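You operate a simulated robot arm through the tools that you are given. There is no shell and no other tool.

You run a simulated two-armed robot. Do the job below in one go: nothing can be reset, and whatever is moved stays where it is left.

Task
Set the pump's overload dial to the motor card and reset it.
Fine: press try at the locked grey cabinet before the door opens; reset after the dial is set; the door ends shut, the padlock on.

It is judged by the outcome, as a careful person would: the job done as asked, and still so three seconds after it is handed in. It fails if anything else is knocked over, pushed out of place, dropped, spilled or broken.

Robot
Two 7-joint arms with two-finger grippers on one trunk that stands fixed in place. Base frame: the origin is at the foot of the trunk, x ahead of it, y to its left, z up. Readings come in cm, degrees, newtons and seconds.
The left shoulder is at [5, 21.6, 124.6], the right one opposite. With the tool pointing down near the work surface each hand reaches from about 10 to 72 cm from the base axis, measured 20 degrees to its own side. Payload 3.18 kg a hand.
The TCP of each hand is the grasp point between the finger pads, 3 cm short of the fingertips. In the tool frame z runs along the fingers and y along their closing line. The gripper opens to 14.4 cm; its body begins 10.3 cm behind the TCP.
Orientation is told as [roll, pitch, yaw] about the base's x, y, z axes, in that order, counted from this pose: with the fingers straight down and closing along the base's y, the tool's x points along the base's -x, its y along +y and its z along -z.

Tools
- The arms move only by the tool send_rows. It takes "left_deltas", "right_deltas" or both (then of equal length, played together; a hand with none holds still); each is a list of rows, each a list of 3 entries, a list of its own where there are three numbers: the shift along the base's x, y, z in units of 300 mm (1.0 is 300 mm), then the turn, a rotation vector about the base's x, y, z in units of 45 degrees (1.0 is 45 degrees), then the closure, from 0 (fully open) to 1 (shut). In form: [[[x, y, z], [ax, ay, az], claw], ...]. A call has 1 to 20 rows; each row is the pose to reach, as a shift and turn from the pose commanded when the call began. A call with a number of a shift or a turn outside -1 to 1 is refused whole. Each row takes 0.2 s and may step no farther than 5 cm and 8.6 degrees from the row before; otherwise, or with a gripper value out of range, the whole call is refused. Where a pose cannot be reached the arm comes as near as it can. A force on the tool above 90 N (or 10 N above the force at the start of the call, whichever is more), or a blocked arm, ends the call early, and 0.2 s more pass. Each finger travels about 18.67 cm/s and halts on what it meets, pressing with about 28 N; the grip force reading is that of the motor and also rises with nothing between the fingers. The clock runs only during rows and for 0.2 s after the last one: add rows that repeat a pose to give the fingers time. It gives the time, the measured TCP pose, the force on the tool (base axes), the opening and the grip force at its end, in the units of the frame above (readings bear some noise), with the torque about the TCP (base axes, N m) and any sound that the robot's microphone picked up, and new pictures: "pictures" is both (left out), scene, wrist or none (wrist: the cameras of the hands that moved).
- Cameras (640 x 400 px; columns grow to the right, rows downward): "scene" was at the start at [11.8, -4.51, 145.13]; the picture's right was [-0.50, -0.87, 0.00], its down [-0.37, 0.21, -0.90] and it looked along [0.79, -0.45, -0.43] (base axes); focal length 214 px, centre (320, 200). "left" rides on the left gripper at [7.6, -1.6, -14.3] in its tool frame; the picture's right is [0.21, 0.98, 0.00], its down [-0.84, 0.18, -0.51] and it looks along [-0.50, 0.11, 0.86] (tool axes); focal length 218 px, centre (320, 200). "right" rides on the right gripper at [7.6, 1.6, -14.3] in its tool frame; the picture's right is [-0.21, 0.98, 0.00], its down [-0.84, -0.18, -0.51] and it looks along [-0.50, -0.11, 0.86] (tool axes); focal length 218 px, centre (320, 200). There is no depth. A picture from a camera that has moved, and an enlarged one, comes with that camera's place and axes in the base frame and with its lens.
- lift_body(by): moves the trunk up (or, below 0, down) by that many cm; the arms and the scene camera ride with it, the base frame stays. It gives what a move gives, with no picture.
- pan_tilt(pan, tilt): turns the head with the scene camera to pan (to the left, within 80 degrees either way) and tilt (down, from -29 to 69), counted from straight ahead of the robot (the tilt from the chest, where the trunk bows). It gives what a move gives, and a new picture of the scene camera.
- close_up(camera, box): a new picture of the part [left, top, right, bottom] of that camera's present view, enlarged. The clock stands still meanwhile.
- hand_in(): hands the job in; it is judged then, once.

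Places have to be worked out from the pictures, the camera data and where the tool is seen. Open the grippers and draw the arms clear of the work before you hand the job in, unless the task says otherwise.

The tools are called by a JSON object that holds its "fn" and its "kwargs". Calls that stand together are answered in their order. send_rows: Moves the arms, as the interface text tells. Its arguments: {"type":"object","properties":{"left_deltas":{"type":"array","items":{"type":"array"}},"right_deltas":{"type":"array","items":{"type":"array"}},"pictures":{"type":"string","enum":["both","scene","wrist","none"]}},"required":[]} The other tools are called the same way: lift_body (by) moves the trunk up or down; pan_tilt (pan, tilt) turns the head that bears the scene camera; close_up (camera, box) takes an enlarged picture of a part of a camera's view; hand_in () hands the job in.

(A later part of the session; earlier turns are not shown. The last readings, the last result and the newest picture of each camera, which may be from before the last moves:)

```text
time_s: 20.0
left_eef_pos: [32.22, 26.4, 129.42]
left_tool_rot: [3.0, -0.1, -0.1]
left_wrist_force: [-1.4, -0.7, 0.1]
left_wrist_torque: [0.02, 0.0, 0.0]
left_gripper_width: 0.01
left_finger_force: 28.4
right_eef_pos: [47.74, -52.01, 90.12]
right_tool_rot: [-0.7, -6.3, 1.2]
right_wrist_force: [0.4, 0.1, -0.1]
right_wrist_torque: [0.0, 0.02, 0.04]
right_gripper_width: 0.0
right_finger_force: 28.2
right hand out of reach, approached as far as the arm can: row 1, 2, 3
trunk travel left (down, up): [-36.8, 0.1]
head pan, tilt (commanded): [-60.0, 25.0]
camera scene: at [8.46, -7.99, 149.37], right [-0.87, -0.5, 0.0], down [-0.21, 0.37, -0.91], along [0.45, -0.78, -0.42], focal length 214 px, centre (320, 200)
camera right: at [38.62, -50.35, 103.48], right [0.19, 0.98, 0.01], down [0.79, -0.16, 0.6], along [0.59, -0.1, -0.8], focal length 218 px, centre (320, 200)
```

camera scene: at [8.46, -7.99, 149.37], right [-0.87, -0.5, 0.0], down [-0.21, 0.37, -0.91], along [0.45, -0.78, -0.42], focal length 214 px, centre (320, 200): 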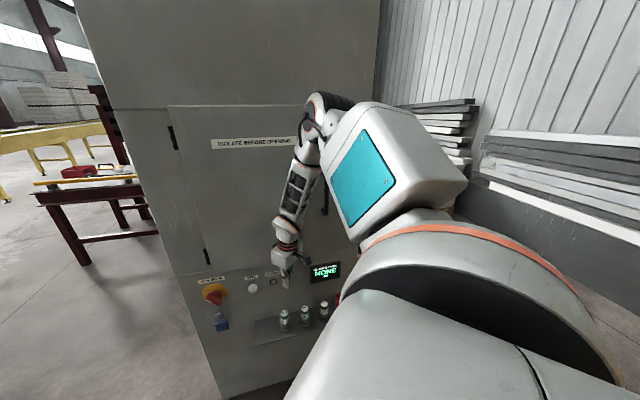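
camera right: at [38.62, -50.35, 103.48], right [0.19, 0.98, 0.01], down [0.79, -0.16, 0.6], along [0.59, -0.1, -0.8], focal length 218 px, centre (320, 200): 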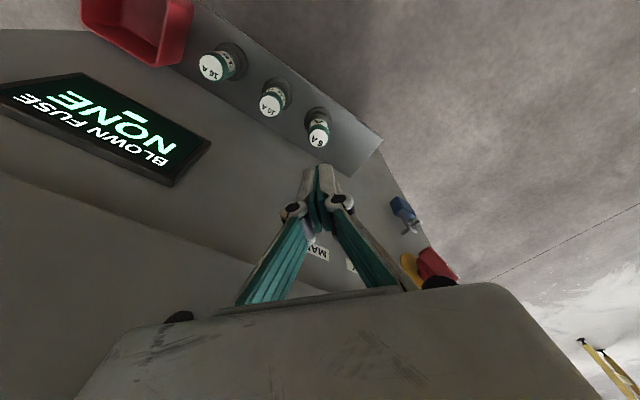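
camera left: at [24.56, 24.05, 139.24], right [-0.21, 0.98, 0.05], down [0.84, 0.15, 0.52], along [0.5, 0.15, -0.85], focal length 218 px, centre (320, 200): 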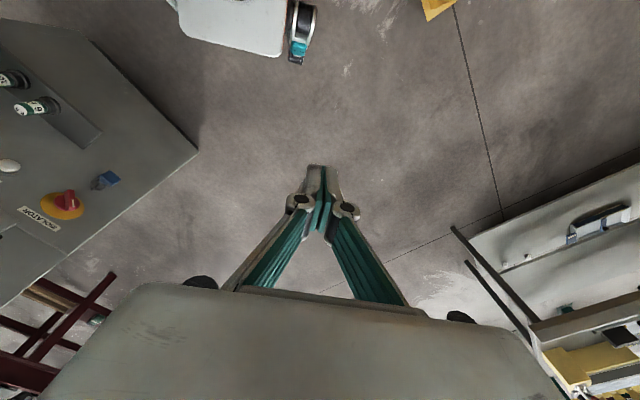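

Free again. The right arm's elbow is in an awkward high, forward posture, which is what limits it. I raise the hand away from the panel and then swing it out to the right side with the yaw turned toward the cabinet, so that the elbow can drop behind it.

{"fn": "send_rows", "kwargs": {"right_deltas": [[[-0.03, 0.0, 0.13], [0, 0.05, 0], 1.0], [[-0.06, 0.0, 0.28], [0, 0.1, 0], 1.0], [[-0.09, 0.0, 0.43], [0, 0.14, 0], 1.0], [[-0.12, -0.02, 0.58], [0, 0.14, 0], 1.0], [[-0.18, -0.05, 0.72], [0, 0.14, 0], 1.0], [[-0.26, -0.1, 0.84], [0, 0.14, 0], 1.0], [[-0.34, -0.16, 0.95], [0, 0.14, 0], 1.0]], "pictures": "none"}}

{"fn": "send_rows", "kwargs": {"right_deltas": [[[-0.08, -0.1, 0.0], [0, 0, -0.12], 1.0], [[-0.16, -0.2, 0.0], [0, 0, -0.24], 1.0], [[-0.24, -0.3, 0.0], [0, 0, -0.36], 1.0], [[-0.32, -0.4, 0.0], [0, 0, -0.48], 1.0], [[-0.38, -0.48, -0.03], [0, 0, -0.6], 1.0], [[-0.42, -0.54, -0.06], [0, 0, -0.72], 1.0], [[-0.46, -0.58, -0.1], [0, 0, -0.84], 1.0], [[-0.48, -0.6, -0.15], [0, 0, -0.96], 1.0]], "pictures": "scene"}}

```text
time_s: 21.6
left_eef_pos: [32.13, 26.46, 129.29]
left_tool_rot: [2.9, -0.2, -0.1]
left_wrist_force: [-0.4, 0.1, -0.5]
left_wrist_torque: [-0.02, -0.06, 0.02]
left_gripper_width: 0.01
left_finger_force: 28.8
right_eef_pos: [37.25, -56.75, 118.65]
right_tool_rot: [-2.2, -0.2, 1.0]
right_wrist_force: [0.0, 0.4, -0.3]
right_wrist_torque: [0.02, -0.02, 0.01]
right_gripper_width: 0.01
right_finger_force: 28.8
right hand out of reach, approached as far as the arm can: row 1, 2
trunk travel left (down, up): [-36.8, 0.1]
head pan, tilt (commanded): [-60.0, 25.0]
```

```text
time_s: 23.4
left_eef_pos: [32.25, 26.34, 129.34]
left_tool_rot: [2.9, -0.1, -0.1]
left_wrist_force: [-0.1, 0.8, -0.1]
left_wrist_torque: [0.02, -0.02, 0.01]
left_gripper_width: 0.02
left_finger_force: 27.7
right_eef_pos: [23.18, -74.75, 114.38]
right_tool_rot: [-2.2, 0.0, -42.3]
right_wrist_force: [-0.3, -0.2, -0.2]
right_wrist_torque: [0.01, 0.01, -0.02]
right_gripper_width: 0.0
right_finger_force: 28.2
trunk travel left (down, up): [-36.8, 0.1]
head pan, tilt (commanded): [-60.0, 25.0]
camera scene: at [8.48, -7.96, 149.37], right [-0.87, -0.5, 0.0], down [-0.21, 0.37, -0.91], along [0.45, -0.78, -0.42], focal length 214 px, centre (320, 200)
```

scene: 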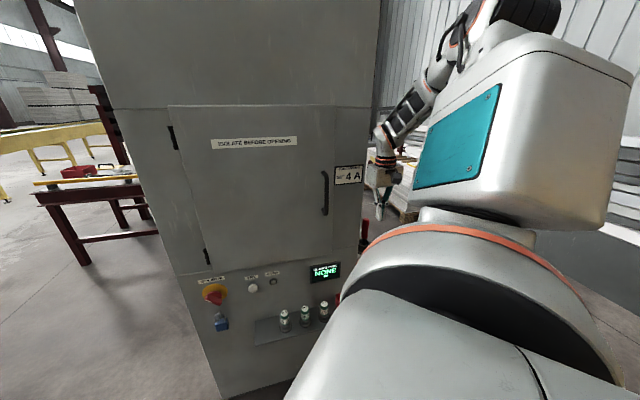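

The hand reached the right side exactly, with the elbow riding high. The geometry says a lower trunk puts both hands higher than the shoulders, which suits this arm much better. I bring the hand in and up, turn the yaw back, then lower the trunk.

{"fn": "send_rows", "kwargs": {"right_deltas": [[[0.02, 0.07, 0.09], [0.006, 0, 0.12], 1.0], [[0.04, 0.14, 0.18], [0.012, 0, 0.24], 1.0], [[0.06, 0.21, 0.27], [0.018, 0, 0.36], 1.0], [[0.08, 0.28, 0.36], [0.024, 0, 0.48], 1.0], [[0.1, 0.35, 0.45], [0.03, 0, 0.6], 1.0], [[0.12, 0.42, 0.54], [0.036, 0, 0.72], 1.0], [[0.14, 0.49, 0.62], [0.04, 0, 0.84], 1.0], [[0.16, 0.56, 0.69], [0.045, 0, 0.94], 1.0]], "pictures": "none"}}

{"fn": "lift_body", "kwargs": {"by": -20}}

{"fn": "pan_tilt", "kwargs": {"pan": -50, "tilt": 20}}

```text
time_s: 25.2
left_eef_pos: [32.32, 26.54, 129.44]
left_tool_rot: [2.8, -0.1, -0.1]
left_wrist_force: [-0.2, -0.8, 0.8]
left_wrist_torque: [-0.02, -0.02, 0.01]
left_gripper_width: 0.01
left_finger_force: 28.0
right_eef_pos: [27.86, -57.59, 135.16]
right_tool_rot: [-0.5, 0.7, 0.1]
right_wrist_force: [-0.7, 0.3, 1.3]
right_wrist_torque: [-0.02, 0.02, 0.01]
right_gripper_width: 0.0
right_finger_force: 27.8
trunk travel left (down, up): [-36.8, 0.1]
head pan, tilt (commanded): [-60.0, 25.0]
```

```text
time_s: 27.4
left_eef_pos: [32.09, 26.36, 109.62]
left_tool_rot: [2.8, -0.3, -0.1]
left_wrist_force: [0.6, 0.7, -0.8]
left_wrist_torque: [0.01, -0.06, 0.0]
left_gripper_width: 0.0
left_finger_force: 28.0
right_eef_pos: [27.93, -57.9, 115.17]
right_tool_rot: [-0.4, 0.6, 0.2]
right_wrist_force: [-0.6, 0.3, -0.6]
right_wrist_torque: [-0.02, -0.04, 0.0]
right_gripper_width: 0.0
right_finger_force: 28.7
trunk travel left (down, up): [-16.8, 20.1]
head pan, tilt (commanded): [-60.0, 25.0]
```

```text
time_s: 28.1
left_eef_pos: [32.25, 26.41, 109.37]
left_tool_rot: [2.9, -0.1, -0.1]
left_wrist_force: [0.5, 0.2, -0.4]
left_wrist_torque: [-0.02, 0.01, -0.01]
left_gripper_width: 0.0
left_finger_force: 27.5
right_eef_pos: [28.04, -57.88, 115.01]
right_tool_rot: [-0.3, 0.8, 0.1]
right_wrist_force: [0.5, -0.3, 0.4]
right_wrist_torque: [-0.03, 0.0, 0.0]
right_gripper_width: 0.01
right_finger_force: 28.3
trunk travel left (down, up): [-16.8, 20.1]
head pan, tilt (commanded): [-50.0, 20.0]
camera scene: at [18.25, -7.07, 129.61], right [-0.77, -0.64, 0.0], down [-0.22, 0.26, -0.94], along [0.6, -0.72, -0.34], focal length 214 px, centre (320, 200)
```

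scene: 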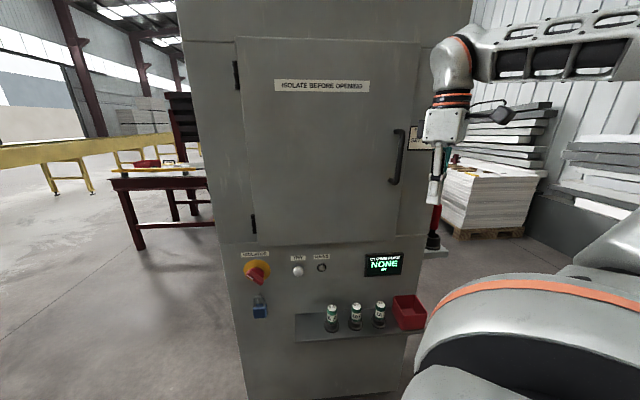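

With the trunk 20 cm lower I have a clear view of the whole front. Lowering the trunk further brings the left arm within reach of TRY with the same pitched pose that worked before, so I lower it another 13 cm.

{"fn": "lift_body", "kwargs": {"by": -13}}

{"fn": "pan_tilt", "kwargs": {"pan": -40, "tilt": 25}}

```text
time_s: 29.7
left_eef_pos: [32.14, 26.57, 96.44]
left_tool_rot: [2.8, -0.3, -0.1]
left_wrist_force: [-0.6, -0.4, 0.3]
left_wrist_torque: [-0.04, -0.05, 0.01]
left_gripper_width: 0.0
left_finger_force: 28.3
right_eef_pos: [27.91, -57.89, 102.06]
right_tool_rot: [-0.4, 0.5, 0.1]
right_wrist_force: [-1.3, 0.2, 0.6]
right_wrist_torque: [-0.01, -0.03, 0.02]
right_gripper_width: 0.01
right_finger_force: 28.0
trunk travel left (down, up): [-3.8, 33.1]
head pan, tilt (commanded): [-50.0, 20.0]
```

```text
time_s: 30.4
left_eef_pos: [32.28, 26.52, 96.35]
left_tool_rot: [2.9, -0.2, -0.1]
left_wrist_force: [0.4, 0.5, 0.9]
left_wrist_torque: [0.03, 0.01, -0.03]
left_gripper_width: 0.01
left_finger_force: 28.1
right_eef_pos: [28.04, -57.9, 102.05]
right_tool_rot: [-0.4, 0.6, 0.0]
right_wrist_force: [0.4, 0.7, 0.0]
right_wrist_torque: [0.03, 0.02, 0.02]
right_gripper_width: 0.0
right_finger_force: 28.4
trunk travel left (down, up): [-3.8, 33.1]
head pan, tilt (commanded): [-40.0, 25.0]
camera scene: at [32.96, -5.86, 112.44], right [-0.64, -0.77, 0.0], down [-0.32, 0.27, -0.91], along [0.69, -0.58, -0.42], focal length 214 px, centre (320, 200)
```

scene: 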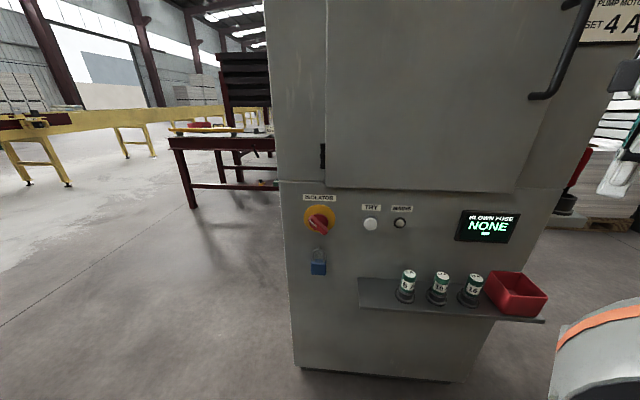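

Lowering the trunk also carried the shoulders forward, so the left arm now has good reach across to TRY. I raise it 6 cm for clearance between the left forearm and my own right shoulder, then bring the left hand round in front, yawed −43°.

{"fn": "lift_body", "kwargs": {"by": 6}}

{"fn": "send_rows", "kwargs": {"left_deltas": [[[0.055, -0.11, 0.01], [-0.01, 0, -0.12], 1.0], [[0.11, -0.22, 0.02], [-0.02, 0, -0.24], 1.0], [[0.165, -0.33, 0.03], [-0.03, 0, -0.36], 1.0], [[0.22, -0.44, 0.04], [-0.04, 0, -0.48], 1.0], [[0.275, -0.55, 0.05], [-0.05, 0, -0.6], 1.0], [[0.33, -0.66, 0.06], [-0.06, 0, -0.72], 1.0], [[0.385, -0.77, 0.07], [-0.06, 0, -0.84], 1.0], [[0.44, -0.88, 0.08], [-0.06, 0, -0.96], 1.0]], "pictures": "scene"}}

```text
time_s: 31.4
left_eef_pos: [32.42, 26.48, 102.31]
left_tool_rot: [2.9, 0.3, -0.1]
left_wrist_force: [0.6, 0.3, -0.4]
left_wrist_torque: [-0.04, 0.07, -0.01]
left_gripper_width: 0.0
left_finger_force: 28.0
right_eef_pos: [28.18, -58.01, 107.86]
right_tool_rot: [-0.3, 0.8, 0.1]
right_wrist_force: [0.2, -0.2, 0.1]
right_wrist_torque: [0.0, 0.08, -0.01]
right_gripper_width: 0.01
right_finger_force: 27.9
trunk travel left (down, up): [-9.8, 27.1]
head pan, tilt (commanded): [-40.0, 25.0]
```

```text
time_s: 33.2
left_eef_pos: [45.31, -0.0, 105.05]
left_tool_rot: [0.4, -1.6, -43.0]
left_wrist_force: [-0.7, -0.4, 0.9]
left_wrist_torque: [0.01, -0.03, -0.01]
left_gripper_width: 0.02
left_finger_force: 28.1
right_eef_pos: [27.76, -57.84, 107.99]
right_tool_rot: [-0.4, 0.4, 0.2]
right_wrist_force: [-1.1, -0.1, -0.6]
right_wrist_torque: [0.03, -0.14, -0.03]
right_gripper_width: 0.0
right_finger_force: 27.7
trunk travel left (down, up): [-9.8, 27.1]
head pan, tilt (commanded): [-40.0, 25.0]
camera scene: at [26.65, -5.94, 120.5], right [-0.64, -0.77, 0.0], down [-0.32, 0.27, -0.91], along [0.69, -0.58, -0.42], focal length 214 px, centre (320, 200)
```

scene: 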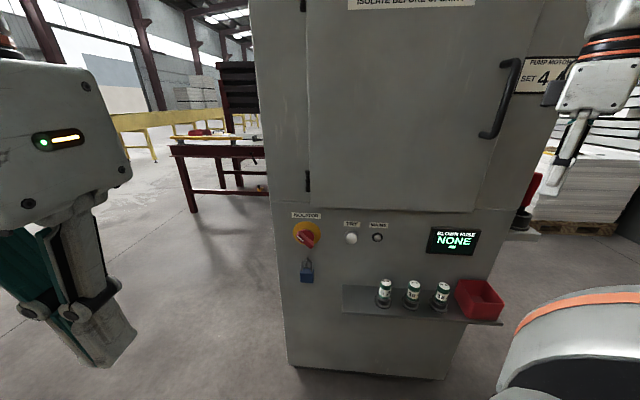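

The left hand reached (45, 0, 105). I pitch it 45° toward the face and move it to about (54, -30, 92), still 20 cm off the cabinet.

{"fn": "send_rows", "kwargs": {"left_deltas": [[[0.041, -0.14, -0.062], [-0.098, -0.104, 0], 1.0], [[0.083, -0.28, -0.124], [-0.196, -0.208, 0], 1.0], [[0.124, -0.42, -0.186], [-0.294, -0.312, 0], 1.0], [[0.166, -0.56, -0.247], [-0.392, -0.416, 0], 1.0], [[0.207, -0.7, -0.309], [-0.49, -0.52, 0], 1.0], [[0.249, -0.84, -0.371], [-0.588, -0.624, 0], 1.0], [[0.29, -0.98, -0.433], [-0.686, -0.728, 0], 1.0]], "pictures": "both"}}

```text
time_s: 35.0
left_eef_pos: [56.53, -28.4, 96.11]
left_tool_rot: [-4.9, -48.9, -37.1]
left_wrist_force: [0.0, -0.9, 0.8]
left_wrist_torque: [0.01, 0.03, 0.02]
left_gripper_width: 0.0
left_finger_force: 28.0
right_eef_pos: [27.91, -57.84, 107.89]
right_tool_rot: [-0.4, 0.5, 0.0]
right_wrist_force: [0.5, -0.2, 0.7]
right_wrist_torque: [0.01, 0.05, -0.02]
right_gripper_width: 0.0
right_finger_force: 28.5
trunk travel left (down, up): [-9.8, 27.1]
head pan, tilt (commanded): [-40.0, 25.0]
stopped in row 7 (left hand): the arm was blocked; the commanded pose is now the measured one
camera scene: at [26.88, -5.9, 120.41], right [-0.64, -0.77, 0.0], down [-0.32, 0.27, -0.91], along [0.69, -0.58, -0.42], focal length 214 px, centre (320, 200)
camera left: at [43.59, -19.12, 99.73], right [0.53, 0.82, -0.21], down [0.28, 0.07, 0.96], along [0.8, -0.57, -0.2], focal length 218 px, centre (320, 200)
```

scene: 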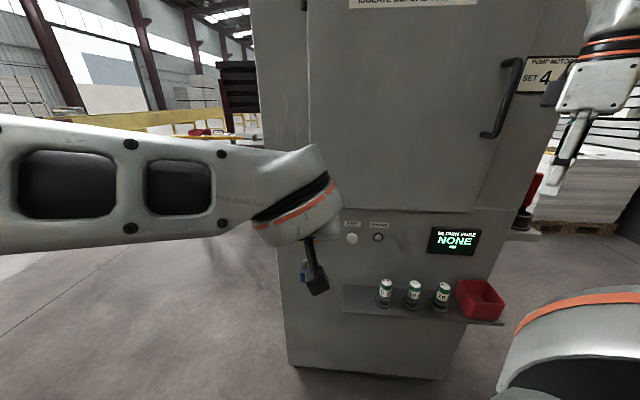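
left: 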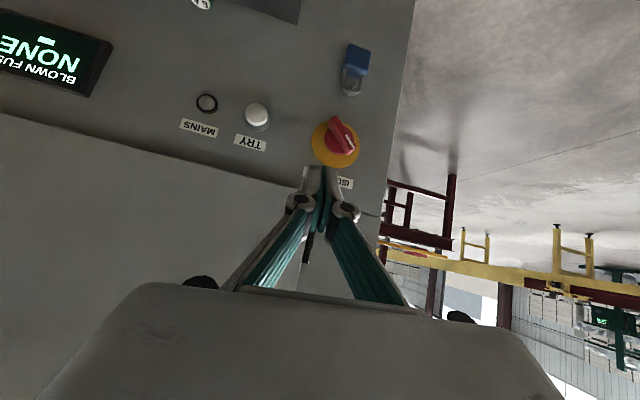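

The left arm stopped as "blocked" just short of the target with no force at the hand, so something of the arm itself is obstructed. I look at its upper arm and elbow.

{"fn": "pan_tilt", "kwargs": {"pan": 30, "tilt": 50}}

{"fn": "pan_tilt", "kwargs": {"pan": -15, "tilt": 60}}

```text
time_s: 36.4
left_eef_pos: [56.53, -28.33, 96.07]
left_tool_rot: [-4.7, -48.9, -37.2]
left_wrist_force: [-0.1, -0.6, -0.4]
left_wrist_torque: [0.0, 0.0, 0.01]
left_gripper_width: 0.01
left_finger_force: 27.8
right_eef_pos: [28.09, -57.84, 108.05]
right_tool_rot: [-0.3, 0.7, 0.0]
right_wrist_force: [0.6, 0.4, 0.1]
right_wrist_torque: [0.02, 0.03, 0.0]
right_gripper_width: 0.0
right_finger_force: 27.8
trunk travel left (down, up): [-9.8, 27.1]
head pan, tilt (commanded): [30.0, 50.0]
camera scene: at [26.51, 3.91, 116.65], right [0.5, -0.87, 0.0], down [-0.66, -0.38, -0.64], along [0.56, 0.32, -0.77], focal length 214 px, centre (320, 200)
```

scene: 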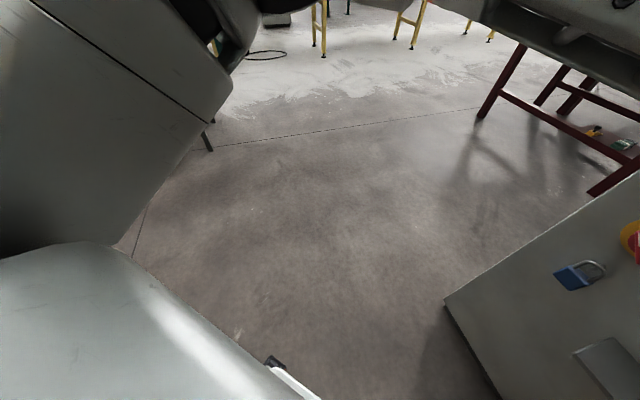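

```text
time_s: 37.5
left_eef_pos: [56.54, -28.28, 96.0]
left_tool_rot: [-4.8, -48.9, -37.2]
left_wrist_force: [-0.1, 0.6, 0.6]
left_wrist_torque: [0.0, -0.01, -0.04]
left_gripper_width: 0.0
left_finger_force: 28.2
right_eef_pos: [27.95, -57.83, 107.95]
right_tool_rot: [-0.4, 0.7, 0.2]
right_wrist_force: [-0.3, -0.6, -0.7]
right_wrist_torque: [-0.04, 0.01, 0.03]
right_gripper_width: 0.0
right_finger_force: 27.6
trunk travel left (down, up): [-9.8, 27.1]
head pan, tilt (commanded): [-15.0, 60.0]
camera scene: at [26.28, -1.65, 115.4], right [-0.26, -0.97, 0.0], down [-0.84, 0.22, -0.5], along [0.48, -0.13, -0.87], focal length 214 px, centre (320, 200)
```

scene: 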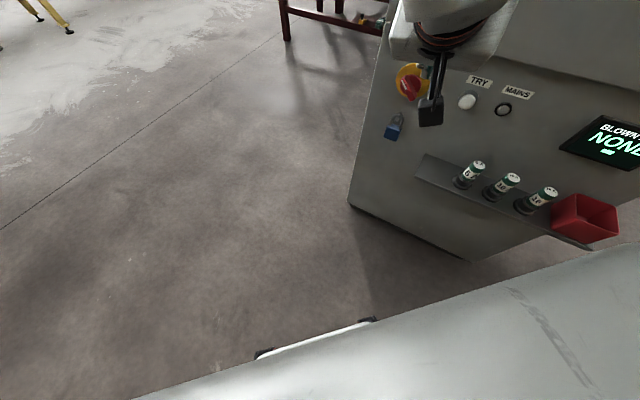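

The left forearm crosses right in front of my head and chest here, so it's blocked by my own body. I retrace the left arm back out and park it, then use the right arm from a middle trunk height instead, where its forearm runs flatter.

{"fn": "send_rows", "kwargs": {"left_deltas": [[[-0.041, 0.14, 0.05], [0.098, 0.104, 0], 1.0], [[-0.083, 0.28, 0.1], [0.196, 0.208, 0], 1.0], [[-0.124, 0.42, 0.15], [0.294, 0.312, 0], 1.0], [[-0.166, 0.56, 0.2], [0.392, 0.416, 0], 1.0], [[-0.207, 0.7, 0.25], [0.49, 0.52, 0], 1.0], [[-0.249, 0.84, 0.3], [0.588, 0.624, 0], 1.0], [[-0.31, 0.98, 0.33], [0.686, 0.728, 0], 1.0]], "pictures": "none"}}

{"fn": "send_rows", "kwargs": {"left_deltas": [[[-0.055, 0.11, 0.03], [0, 0, 0.11], 1.0], [[-0.11, 0.22, 0.06], [0, 0, 0.22], 1.0], [[-0.165, 0.33, 0.09], [0, 0, 0.33], 1.0], [[-0.22, 0.44, 0.12], [0, 0, 0.44], 1.0], [[-0.275, 0.55, 0.15], [0, 0, 0.55], 1.0], [[-0.33, 0.66, 0.18], [0, 0, 0.66], 1.0], [[-0.385, 0.77, 0.2], [0, 0, 0.77], 1.0], [[-0.44, 0.9, 0.2], [0, 0, 0.85], 1.0]], "pictures": "none"}}

{"fn": "lift_body", "kwargs": {"by": 11}}

{"fn": "pan_tilt", "kwargs": {"pan": -50, "tilt": 25}}

```text
time_s: 39.1
left_eef_pos: [46.89, 0.89, 105.46]
left_tool_rot: [-0.4, -3.7, -39.7]
left_wrist_force: [4.4, -3.6, -4.7]
left_wrist_torque: [0.44, 0.38, 0.15]
left_gripper_width: 0.01
left_finger_force: 28.2
right_eef_pos: [27.89, -57.99, 107.94]
right_tool_rot: [-0.4, 0.7, 0.1]
right_wrist_force: [-0.4, -0.2, -0.2]
right_wrist_torque: [0.01, 0.03, -0.01]
right_gripper_width: 0.0
right_finger_force: 28.0
trunk travel left (down, up): [-9.8, 27.1]
head pan, tilt (commanded): [-15.0, 60.0]
```

```text
time_s: 39.6
left_eef_pos: [46.15, 5.04, 105.79]
left_tool_rot: [0.0, -4.2, -32.7]
left_wrist_force: [40.6, -25.8, -29.9]
left_wrist_torque: [3.2, 3.2, 1.56]
left_gripper_width: 0.0
left_finger_force: 27.7
right_eef_pos: [27.95, -57.96, 107.84]
right_tool_rot: [-0.4, 0.7, 0.1]
right_wrist_force: [-0.7, -0.1, -0.7]
right_wrist_torque: [0.07, 0.01, -0.01]
right_gripper_width: 0.0
right_finger_force: 27.7
trunk travel left (down, up): [-9.8, 27.1]
head pan, tilt (commanded): [-15.0, 60.0]
stopped in row 2 (left hand): the force on the tool passed its limit at 97 N (the readings are from after the stop); the commanded pose is now the measured one
```

```text
time_s: 41.1
left_eef_pos: [44.33, 5.21, 119.28]
left_tool_rot: [1.6, -6.8, -33.1]
left_wrist_force: [0.2, 0.0, -0.4]
left_wrist_torque: [-0.01, 0.04, -0.03]
left_gripper_width: 0.0
left_finger_force: 28.7
right_eef_pos: [28.27, -57.85, 118.9]
right_tool_rot: [-0.3, 0.8, 0.1]
right_wrist_force: [0.0, -0.9, 0.6]
right_wrist_torque: [0.01, 0.08, 0.02]
right_gripper_width: 0.0
right_finger_force: 28.1
trunk travel left (down, up): [-20.8, 16.1]
head pan, tilt (commanded): [-15.0, 60.0]
```

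```text
time_s: 42.1
left_eef_pos: [44.25, 5.12, 119.4]
left_tool_rot: [1.7, -7.0, -33.1]
left_wrist_force: [-1.1, -0.6, 0.1]
left_wrist_torque: [-0.03, 0.01, -0.06]
left_gripper_width: 0.0
left_finger_force: 27.7
right_eef_pos: [27.94, -57.9, 119.01]
right_tool_rot: [-0.4, 0.7, 0.1]
right_wrist_force: [0.4, 0.7, 0.3]
right_wrist_torque: [0.0, 0.02, 0.0]
right_gripper_width: 0.01
right_finger_force: 27.9
trunk travel left (down, up): [-20.8, 16.1]
head pan, tilt (commanded): [-50.0, 25.0]
camera scene: at [14.61, -6.99, 133.11], right [-0.77, -0.64, 0.0], down [-0.27, 0.32, -0.91], along [0.58, -0.69, -0.42], focal length 214 px, centre (320, 200)
```

scene: 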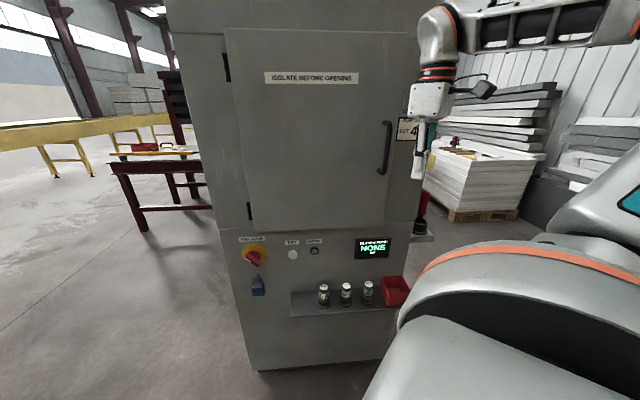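

The left hand had brushed my own body while withdrawing, and rising freed it: forces are back to zero. I park the left arm out to the left, and bring the right hand in front of the panel from above, at the middle trunk height.

{"fn": "send_rows", "kwargs": {"left_deltas": [[[0.0, 0.1, 0.02], [0.01, 0.02, 0.06], 1.0], [[-0.02, 0.22, 0.04], [0.02, 0.04, 0.15], 1.0], [[-0.06, 0.35, 0.06], [0.04, 0.06, 0.28], 1.0], [[-0.12, 0.48, 0.07], [0.06, 0.09, 0.42], 1.0], [[-0.2, 0.6, 0.07], [0.08, 0.11, 0.56], 1.0], [[-0.27, 0.72, 0.07], [0.085, 0.13, 0.68], 1.0], [[-0.33, 0.84, 0.07], [0.085, 0.13, 0.73], 1.0]], "right_deltas": [[[0.08, 0.05, -0.07], [0, 0, 0.06], 1.0], [[0.16, 0.1, -0.14], [0, 0, 0.12], 1.0], [[0.24, 0.155, -0.21], [0, 0, 0.19], 1.0], [[0.32, 0.21, -0.28], [0, 0, 0.25], 1.0], [[0.4, 0.26, -0.35], [0, 0, 0.32], 1.0], [[0.48, 0.31, -0.42], [0, 0, 0.38], 1.0], [[0.567, 0.367, -0.5], [0, 0, 0.444], 1.0]], "pictures": "scene"}}

```text
time_s: 43.7
left_eef_pos: [33.92, 30.54, 121.45]
left_tool_rot: [3.6, -0.5, -0.2]
left_wrist_force: [-0.1, -0.4, -0.6]
left_wrist_torque: [-0.02, -0.03, -0.02]
left_gripper_width: 0.01
left_finger_force: 28.0
left hand out of reach, approached as far as the arm can: row 1, 2
right_eef_pos: [44.79, -46.56, 103.77]
right_tool_rot: [-0.5, 0.7, 20.1]
right_wrist_force: [-0.5, 0.0, 0.4]
right_wrist_torque: [-0.03, -0.02, -0.03]
right_gripper_width: 0.0
right_finger_force: 27.6
trunk travel left (down, up): [-20.8, 16.1]
head pan, tilt (commanded): [-50.0, 25.0]
camera scene: at [14.5, -6.93, 133.15], right [-0.77, -0.64, 0.0], down [-0.27, 0.32, -0.91], along [0.58, -0.69, -0.42], focal length 214 px, centre (320, 200)
```

scene: 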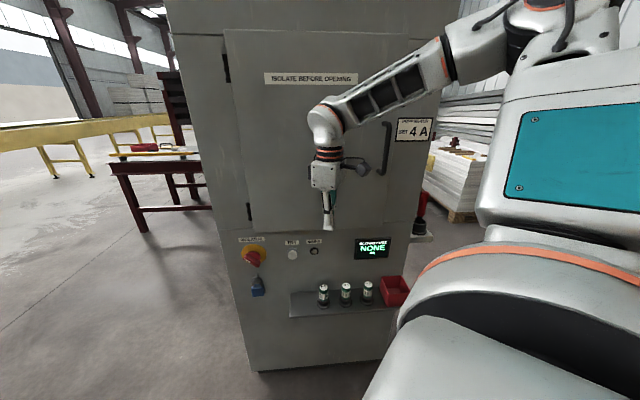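

It got there exactly. I pitch the tool about 30° toward the face while moving to (52, -42, 92), roughly 14 cm in front of the panel.

{"fn": "send_rows", "kwargs": {"right_deltas": [[[0.048, 0.031, -0.079], [-0.091, -0.097, 0], 1.0], [[0.096, 0.061, -0.157], [-0.183, -0.194, 0], 1.0], [[0.144, 0.092, -0.236], [-0.274, -0.291, 0], 1.0], [[0.192, 0.122, -0.314], [-0.366, -0.388, 0], 1.0], [[0.24, 0.153, -0.393], [-0.457, -0.485, 0], 1.0]], "pictures": "both"}}

```text
time_s: 44.9
left_eef_pos: [33.91, 30.71, 121.43]
left_tool_rot: [3.5, -0.5, -0.3]
left_wrist_force: [-0.2, 0.5, 0.5]
left_wrist_torque: [0.0, -0.01, 0.01]
left_gripper_width: 0.01
left_finger_force: 27.7
right_eef_pos: [55.48, -52.14, 102.09]
right_tool_rot: [-22.4, -9.7, 24.1]
right_wrist_force: [-9.8, 7.2, 0.1]
right_wrist_torque: [0.11, 0.17, 0.04]
right_gripper_width: 0.01
right_finger_force: 28.2
right hand out of reach, approached as far as the arm can: row 3, 4, 5
trunk travel left (down, up): [-20.8, 16.1]
head pan, tilt (commanded): [-50.0, 25.0]
camera scene: at [14.47, -6.89, 133.14], right [-0.77, -0.64, 0.0], down [-0.27, 0.32, -0.91], along [0.58, -0.69, -0.42], focal length 214 px, centre (320, 200)
camera right: at [43.81, -49.68, 113.2], right [-0.12, 0.93, -0.33], down [0.66, 0.33, 0.67], along [0.74, -0.14, -0.66], focal length 218 px, centre (320, 200)
```

scene: 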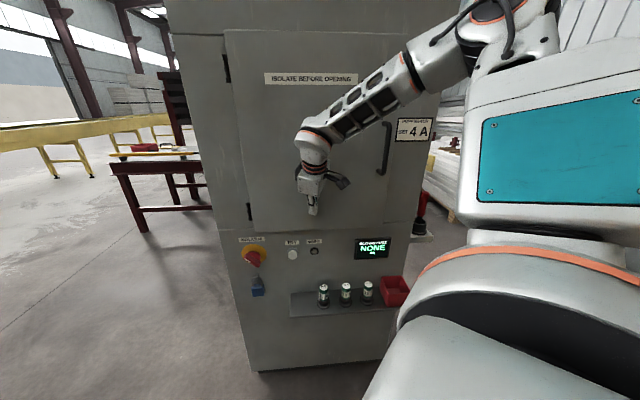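
right: 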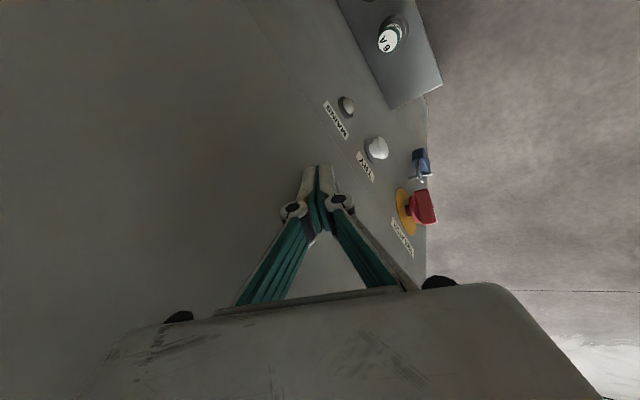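

The arm drifted onto the door with a light touch (about 12 N); tilting toward the face is across this arm's natural bend. I'll keep the tool pointing down instead, turn the closing line square to the face, open the gripper, and press TRY with the outer side of the front finger. First I back off and level the hand.

{"fn": "send_rows", "kwargs": {"right_deltas": [[[-0.08, 0.075, 0.02], [0.09, 0.098, 0], 1.0], [[-0.18, 0.17, 0.04], [0.185, 0.196, 0], 1.0], [[-0.27, 0.255, 0.06], [0.28, 0.294, 0], 1.0], [[-0.33, 0.31, 0.06], [0.37, 0.393, 0], 1.0]], "pictures": "none"}}

{"fn": "lift_body", "kwargs": {"by": -8}}

```text
time_s: 45.9
left_eef_pos: [34.06, 30.42, 121.42]
left_tool_rot: [3.6, -0.5, -0.4]
left_wrist_force: [-0.8, -0.3, -0.3]
left_wrist_torque: [0.02, 0.02, 0.0]
left_gripper_width: 0.01
left_finger_force: 27.7
right_eef_pos: [46.09, -43.05, 104.0]
right_tool_rot: [-0.2, 0.0, 22.2]
right_wrist_force: [0.3, -0.4, 1.0]
right_wrist_torque: [0.02, 0.01, 0.04]
right_gripper_width: 0.0
right_finger_force: 28.2
trunk travel left (down, up): [-20.8, 16.1]
head pan, tilt (commanded): [-50.0, 25.0]
```

```text
time_s: 47.0
left_eef_pos: [34.02, 30.31, 113.67]
left_tool_rot: [3.6, -0.6, -0.3]
left_wrist_force: [0.1, 0.9, -0.3]
left_wrist_torque: [-0.01, -0.08, -0.02]
left_gripper_width: 0.01
left_finger_force: 28.1
right_eef_pos: [45.94, -43.02, 96.04]
right_tool_rot: [-0.4, -0.1, 22.3]
right_wrist_force: [-0.3, -0.1, 0.6]
right_wrist_torque: [0.0, -0.05, 0.04]
right_gripper_width: 0.0
right_finger_force: 27.7
trunk travel left (down, up): [-12.8, 24.1]
head pan, tilt (commanded): [-50.0, 25.0]
```

That worked: the hand is level at (45.9, -43.0, 96.0). I turn the closing line square to the face, lower to button height about 8 cm short, and open the gripper.

{"fn": "send_rows", "kwargs": {"right_deltas": [[[0.03, 0.04, -0.08], [0, 0, 0.11], 1.0], [[0.06, 0.08, -0.16], [0, 0, 0.22], 0.7], [[0.09, 0.12, -0.24], [0, 0, 0.33], 0.4], [[0.12, 0.16, -0.32], [0, 0, 0.44], 0.2], [[0.147, 0.2, -0.4], [0, 0, 0.542], 0.0], [[0.147, 0.2, -0.4], [0, 0, 0.542], 0.0]], "pictures": "both"}}

```text
time_s: 48.5
left_eef_pos: [34.3, 30.35, 113.69]
left_tool_rot: [3.6, -0.5, -0.3]
left_wrist_force: [-0.7, 0.0, -0.4]
left_wrist_torque: [-0.02, -0.01, 0.01]
left_gripper_width: 0.0
left_finger_force: 27.8
right_eef_pos: [50.56, -37.02, 83.98]
right_tool_rot: [-0.3, -0.1, 46.7]
right_wrist_force: [-0.2, 0.9, 0.2]
right_wrist_torque: [-0.01, -0.01, 0.01]
right_gripper_width: 14.37
right_finger_force: 0.0
trunk travel left (down, up): [-12.8, 24.1]
head pan, tilt (commanded): [-50.0, 25.0]
camera scene: at [22.35, -6.98, 124.2], right [-0.77, -0.64, 0.0], down [-0.27, 0.32, -0.91], along [0.58, -0.69, -0.42], focal length 214 px, centre (320, 200)
camera right: at [44.06, -41.35, 98.21], right [-0.57, 0.82, 0.0], down [0.71, 0.49, 0.51], along [0.42, 0.29, -0.86], focal length 218 px, centre (320, 200)
```

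scene: 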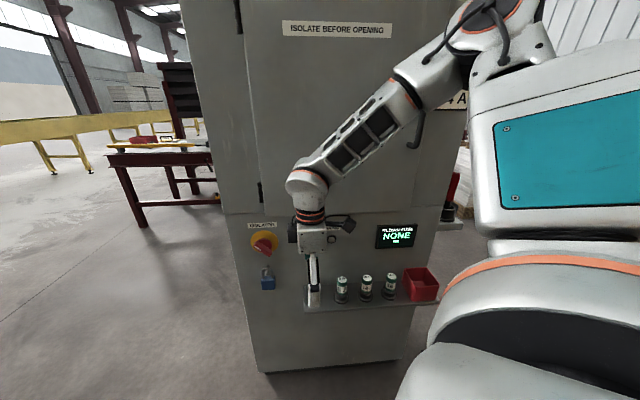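
right: 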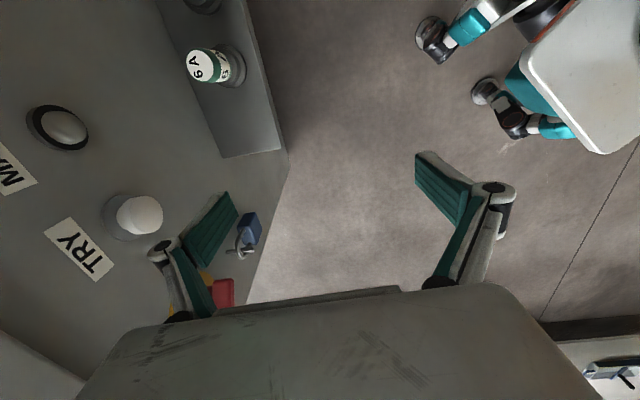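

The hand is exactly where I wanted it, level and square at 14.4 cm open. The front finger lines up with TRY to within a few millimetres, so I lower 2 cm and close in along the normal by about 5 cm, then look again.

{"fn": "send_rows", "kwargs": {"right_deltas": [[[0.04, -0.035, -0.05], [0, 0, 0], 0.0], [[0.085, -0.075, -0.067], [0, 0, 0], 0.0], [[0.127, -0.107, -0.067], [0, 0, 0], 0.0]], "pictures": "both"}}

```text
time_s: 49.2
left_eef_pos: [34.26, 30.22, 113.51]
left_tool_rot: [3.6, -0.6, -0.4]
left_wrist_force: [0.3, -0.3, 0.3]
left_wrist_torque: [-0.01, -0.03, 0.0]
left_gripper_width: 0.0
left_finger_force: 27.6
right_eef_pos: [54.27, -40.26, 81.81]
right_tool_rot: [-0.2, 0.0, 46.5]
right_wrist_force: [-0.5, 0.4, 0.8]
right_wrist_torque: [-0.01, 0.02, 0.0]
right_gripper_width: 14.4
right_finger_force: 0.0
trunk travel left (down, up): [-12.8, 24.1]
head pan, tilt (commanded): [-50.0, 25.0]
camera scene: at [22.45, -7.0, 124.15], right [-0.77, -0.64, 0.0], down [-0.27, 0.32, -0.91], along [0.58, -0.69, -0.42], focal length 214 px, centre (320, 200)
camera right: at [47.82, -44.61, 96.08], right [-0.57, 0.82, 0.0], down [0.71, 0.49, 0.51], along [0.42, 0.29, -0.86], focal length 218 px, centre (320, 200)
```

scene: 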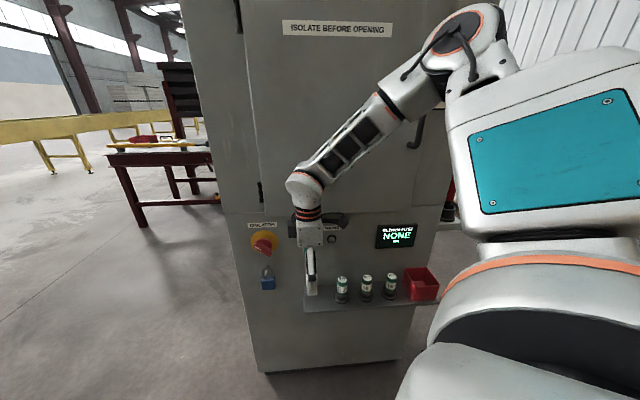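
right: 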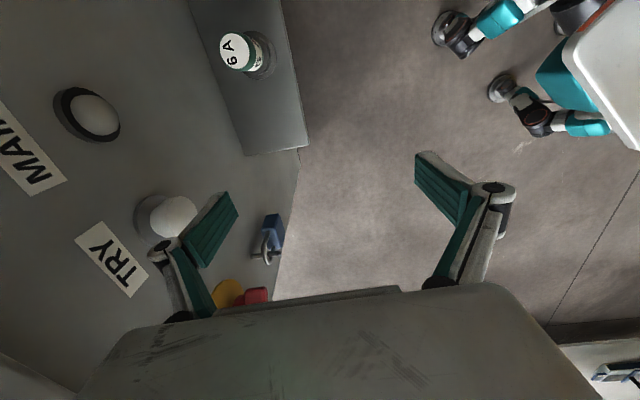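

I zoom in on the finger and button before making contact.

{"fn": "close_up", "kwargs": {"camera": "right", "box": [90, 150, 270, 330]}}

{"fn": "close_up", "kwargs": {"camera": "scene", "box": [240, 190, 370, 320]}}

```text
2.22 times, centred on (180, 240) of right
camera zoom: at [47.82, -44.61, 96.08], right [-0.57, 0.82, 0.0], down [0.71, 0.49, 0.51], along [0.42, 0.29, -0.86], focal length 485 px, centre (631, 111)
```

zoom: 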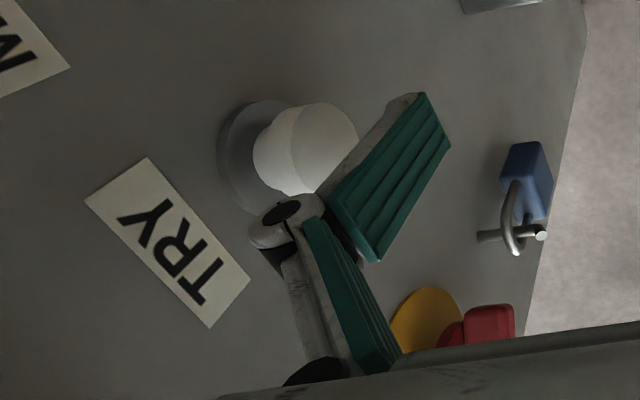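

```text
3.08 times, centred on (305, 255) of scene
camera zoom: at [22.45, -7.0, 124.15], right [-0.77, -0.64, 0.0], down [-0.27, 0.32, -0.91], along [0.58, -0.69, -0.42], focal length 660 px, centre (366, 31)
```

zoom: 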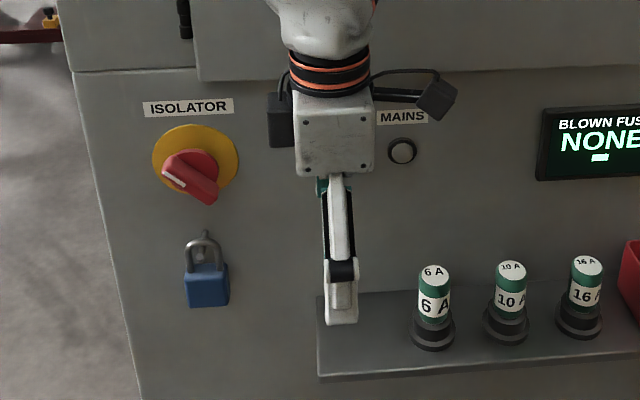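

The finger's outer face is nearly touching the cap, with the knuckle about 5 cm higher and clear of it. I press in slowly along the normal by 1.5 cm and watch force and sound.

{"fn": "send_rows", "kwargs": {"right_deltas": [[[0.008, -0.0075, 0], [0, 0, 0], 0.0], [[0.016, -0.015, 0], [0, 0, 0], 0.0], [[0.024, -0.0226, 0], [0, 0, 0], 0.0], [[0.03, -0.0285, 0], [0, 0, 0], 0.0], [[0.0364, -0.0343, 0], [0, 0, 0], 0.0], [[0.0364, -0.0343, 0], [0, 0, 0], 0.0]], "pictures": "both"}}

{"fn": "close_up", "kwargs": {"camera": "right", "box": [60, 120, 270, 330]}}

```text
time_s: 50.6
left_eef_pos: [34.21, 30.28, 113.47]
left_tool_rot: [3.6, -0.3, -0.3]
left_wrist_force: [0.5, -0.5, 0.0]
left_wrist_torque: [0.0, 0.02, -0.04]
left_gripper_width: 0.0
left_finger_force: 27.7
right_eef_pos: [55.4, -41.38, 81.9]
right_tool_rot: [-0.2, 0.0, 46.5]
right_wrist_force: [-0.6, -0.5, -0.1]
right_wrist_torque: [0.01, -0.02, 0.03]
right_gripper_width: 14.4
right_finger_force: 0.1
trunk travel left (down, up): [-12.8, 24.1]
head pan, tilt (commanded): [-50.0, 25.0]
camera scene: at [22.42, -6.99, 124.16], right [-0.77, -0.64, 0.0], down [-0.27, 0.32, -0.91], along [0.58, -0.69, -0.42], focal length 214 px, centre (320, 200)
camera right: at [48.86, -45.66, 96.12], right [-0.57, 0.82, 0.0], down [0.71, 0.49, 0.51], along [0.42, 0.29, -0.86], focal length 218 px, centre (320, 200)
```

scene: 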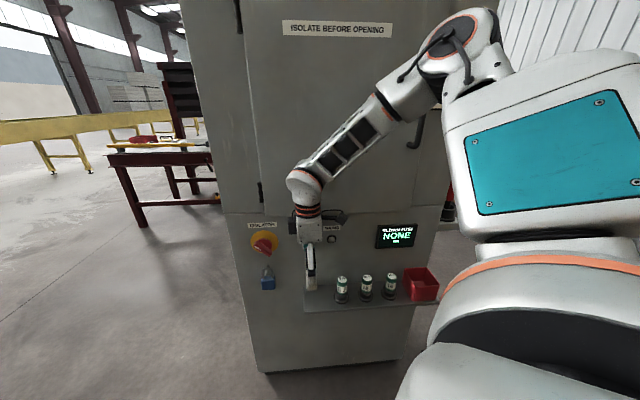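
right: 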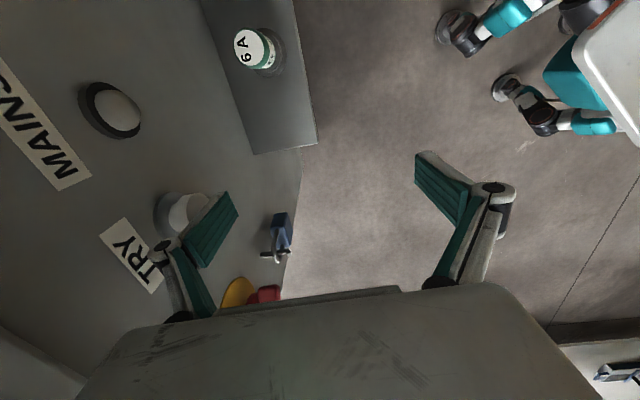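

```text
1.90 times, centred on (165, 225) of right
camera zoom: at [48.86, -45.66, 96.12], right [-0.57, 0.82, 0.0], down [0.71, 0.49, 0.51], along [0.42, 0.29, -0.86], focal length 416 px, centre (615, 152)
```

zoom: 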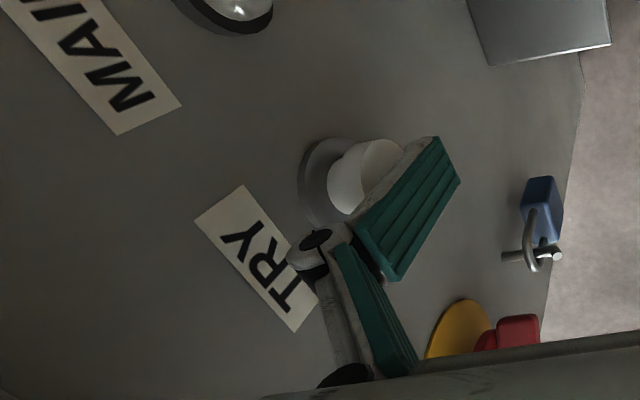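

No force yet; the finger is now just about on the cap. I press on another 1.2 cm in small steps.

{"fn": "send_rows", "kwargs": {"right_deltas": [[[0.0049, -0.0046, 0], [0, 0, 0], 0.0], [[0.0097, -0.0091, 0], [0, 0, 0], 0.0], [[0.0146, -0.0137, 0], [0, 0, 0], 0.0], [[0.0194, -0.0183, 0], [0, 0, 0], 0.0], [[0.0243, -0.0229, 0], [0, 0, 0], 0.0], [[0.0291, -0.0274, 0], [0, 0, 0], 0.0]], "pictures": "wrist"}}

{"fn": "close_up", "kwargs": {"camera": "right", "box": [60, 120, 270, 330]}}

{"fn": "close_up", "kwargs": {"camera": "scene", "box": [240, 190, 430, 320]}}

```text
time_s: 52.0
left_eef_pos: [34.25, 30.36, 113.49]
left_tool_rot: [3.6, -0.4, -0.4]
left_wrist_force: [0.2, 0.5, 0.1]
left_wrist_torque: [0.02, 0.0, 0.02]
left_gripper_width: 0.01
left_finger_force: 28.0
right_eef_pos: [56.1, -42.07, 81.88]
right_tool_rot: [-0.2, 0.0, 46.6]
right_wrist_force: [-1.6, 3.3, -0.4]
right_wrist_torque: [-0.08, -0.07, 0.12]
right_gripper_width: 14.24
right_finger_force: 0.1
trunk travel left (down, up): [-12.8, 24.1]
head pan, tilt (commanded): [-50.0, 25.0]
heard: click
camera right: at [49.71, -46.43, 96.16], right [-0.57, 0.82, 0.0], down [0.71, 0.49, 0.51], along [0.42, 0.29, -0.86], focal length 218 px, centre (320, 200)
```

right: 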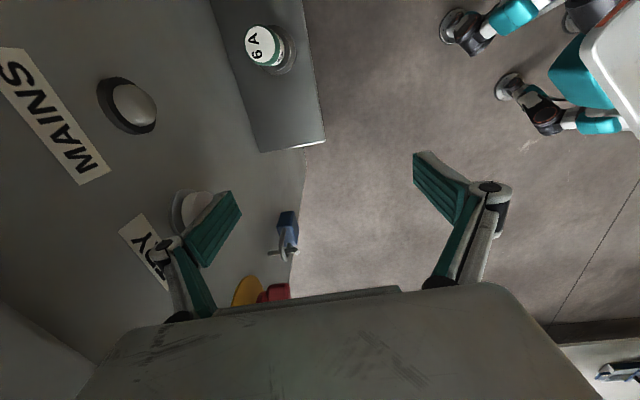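

```text
1.90 times, centred on (165, 225) of right
camera zoom: at [49.71, -46.43, 96.16], right [-0.57, 0.82, 0.0], down [0.71, 0.49, 0.51], along [0.42, 0.29, -0.86], focal length 416 px, centre (615, 152)
```

zoom: 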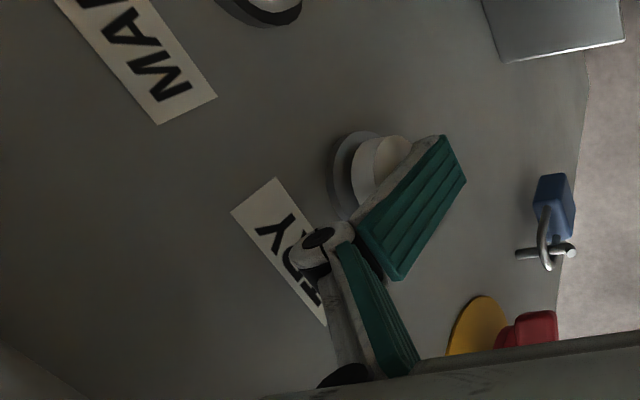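

```text
3.08 times, centred on (335, 255) of scene
camera zoom: at [22.41, -6.96, 124.17], right [-0.77, -0.64, 0.0], down [-0.27, 0.32, -0.91], along [0.58, -0.69, -0.42], focal length 660 px, centre (274, 31)
```

zoom: 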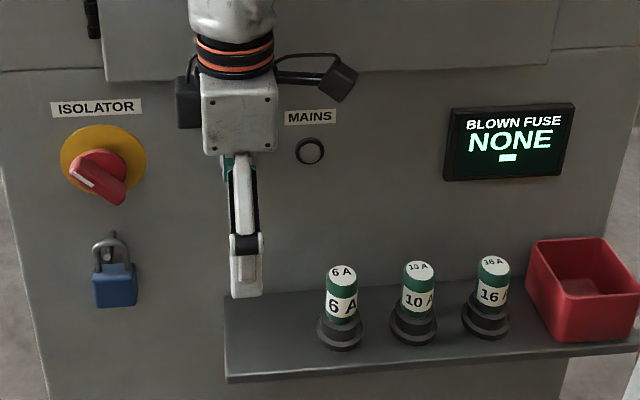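

A click was heard, and the MAINS lamp stays dark: TRY has been pressed and the supply is proven dead. I back the finger straight off the button and rise.

{"fn": "send_rows", "kwargs": {"right_deltas": [[[-0.08, 0.075, 0], [0, 0, 0], 0.0], [[-0.17, 0.16, 0], [0, 0, 0], 0.0], [[-0.26, 0.245, 0.02], [0, 0, -0.02], 0.2], [[-0.3, 0.26, 0.12], [0, 0, -0.15], 0.4], [[-0.33, 0.24, 0.24], [0, 0, -0.3], 0.6], [[-0.36, 0.2, 0.36], [0, 0, -0.45], 0.6], [[-0.4, 0.14, 0.48], [0, 0, -0.6], 0.6], [[-0.46, 0.07, 0.6], [0, 0, -0.75], 0.6], [[-0.52, 0.0, 0.7], [0, 0, -0.9], 0.6], [[-0.58, -0.08, 0.78], [0, 0, -1.0], 0.6]], "pictures": "scene"}}

```text
time_s: 54.2
left_eef_pos: [34.14, 30.39, 113.55]
left_tool_rot: [3.6, -0.5, -0.3]
left_wrist_force: [0.3, 0.0, 0.0]
left_wrist_torque: [0.04, -0.01, -0.03]
left_gripper_width: 0.0
left_finger_force: 28.0
right_eef_pos: [38.75, -44.68, 105.38]
right_tool_rot: [-0.2, 0.0, 1.6]
right_wrist_force: [-0.4, -0.2, 1.2]
right_wrist_torque: [0.05, -0.05, 0.03]
right_gripper_width: 5.76
right_finger_force: 0.0
trunk travel left (down, up): [-12.8, 24.1]
head pan, tilt (commanded): [-50.0, 25.0]
camera scene: at [22.34, -7.0, 124.19], right [-0.77, -0.64, 0.0], down [-0.27, 0.32, -0.91], along [0.58, -0.69, -0.42], focal length 214 px, centre (320, 200)
```

scene: 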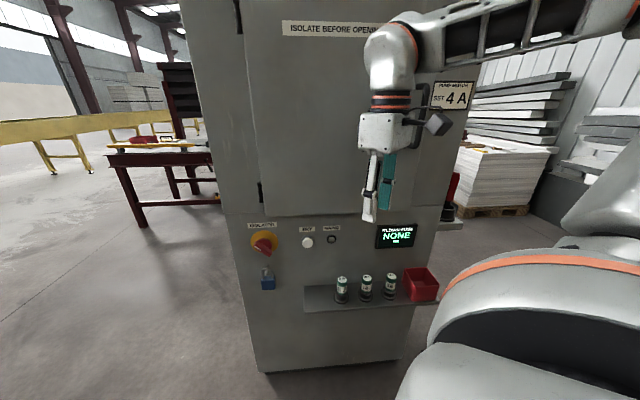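

TRY is released and clear. I raise the trunk 12 cm and swing the right hand out toward the handle side, yawing it square to the face, so its camera can see the handle.

{"fn": "lift_body", "kwargs": {"by": 12}}

{"fn": "send_rows", "kwargs": {"right_deltas": [[[-0.05, -0.1, 0.08], [0, 0, -0.1], 0.4], [[-0.1, -0.2, 0.16], [0, 0, -0.22], 0.4], [[-0.16, -0.31, 0.24], [0, 0, -0.36], 0.4], [[-0.22, -0.42, 0.32], [0, 0, -0.5], 0.4], [[-0.27, -0.53, 0.4], [0, 0, -0.65], 0.4], [[-0.3, -0.62, 0.48], [0, 0, -0.8], 0.4], [[-0.33, -0.7, 0.55], [0, 0, -0.95], 0.4], [[-0.34, -0.76, 0.6], [0, 0, -1.0], 0.4]], "pictures": "both"}}

```text
time_s: 55.8
left_eef_pos: [34.46, 30.46, 125.45]
left_tool_rot: [3.4, -0.4, 0.1]
left_wrist_force: [0.5, 0.5, -0.8]
left_wrist_torque: [-0.03, 0.01, -0.01]
left_gripper_width: 0.0
left_finger_force: 28.0
right_eef_pos: [38.89, -44.54, 117.18]
right_tool_rot: [-0.2, 0.1, 1.6]
right_wrist_force: [0.2, 0.7, 0.5]
right_wrist_torque: [-0.01, -0.01, -0.01]
right_gripper_width: 5.77
right_finger_force: 0.0
trunk travel left (down, up): [-24.8, 12.1]
head pan, tilt (commanded): [-50.0, 25.0]
```

```text
time_s: 57.5
left_eef_pos: [34.32, 30.37, 125.44]
left_tool_rot: [3.4, -0.4, 0.0]
left_wrist_force: [-0.1, 0.3, -0.5]
left_wrist_torque: [0.01, -0.02, 0.01]
left_gripper_width: 0.0
left_finger_force: 27.9
right_eef_pos: [28.66, -67.19, 135.15]
right_tool_rot: [-0.3, 0.1, -43.5]
right_wrist_force: [0.1, 0.1, -0.3]
right_wrist_torque: [0.0, 0.01, -0.01]
right_gripper_width: 8.64
right_finger_force: 0.1
trunk travel left (down, up): [-24.8, 12.1]
head pan, tilt (commanded): [-50.0, 25.0]
camera scene: at [12.0, -7.01, 137.27], right [-0.77, -0.64, 0.0], down [-0.27, 0.32, -0.91], along [0.58, -0.69, -0.42], focal length 214 px, centre (320, 200)
camera right: at [24.29, -60.69, 149.4], right [0.82, 0.57, 0.0], down [0.49, -0.71, 0.51], along [0.28, -0.42, -0.86], focal length 218 px, centre (320, 200)
```

scene: 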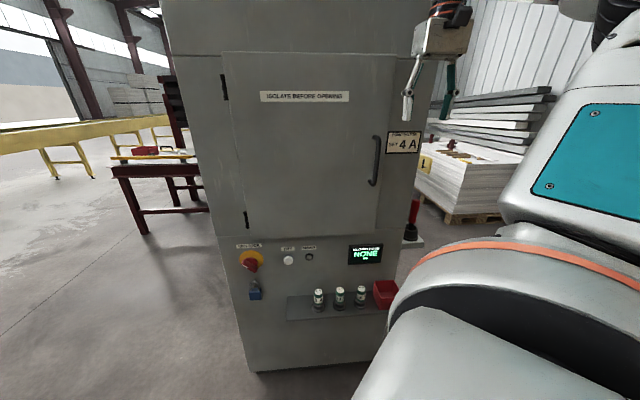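
right: 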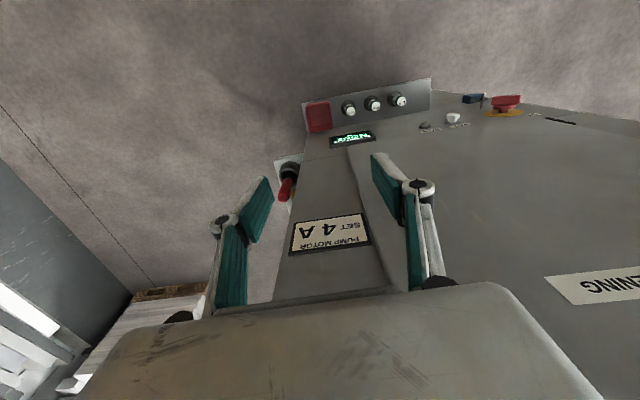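

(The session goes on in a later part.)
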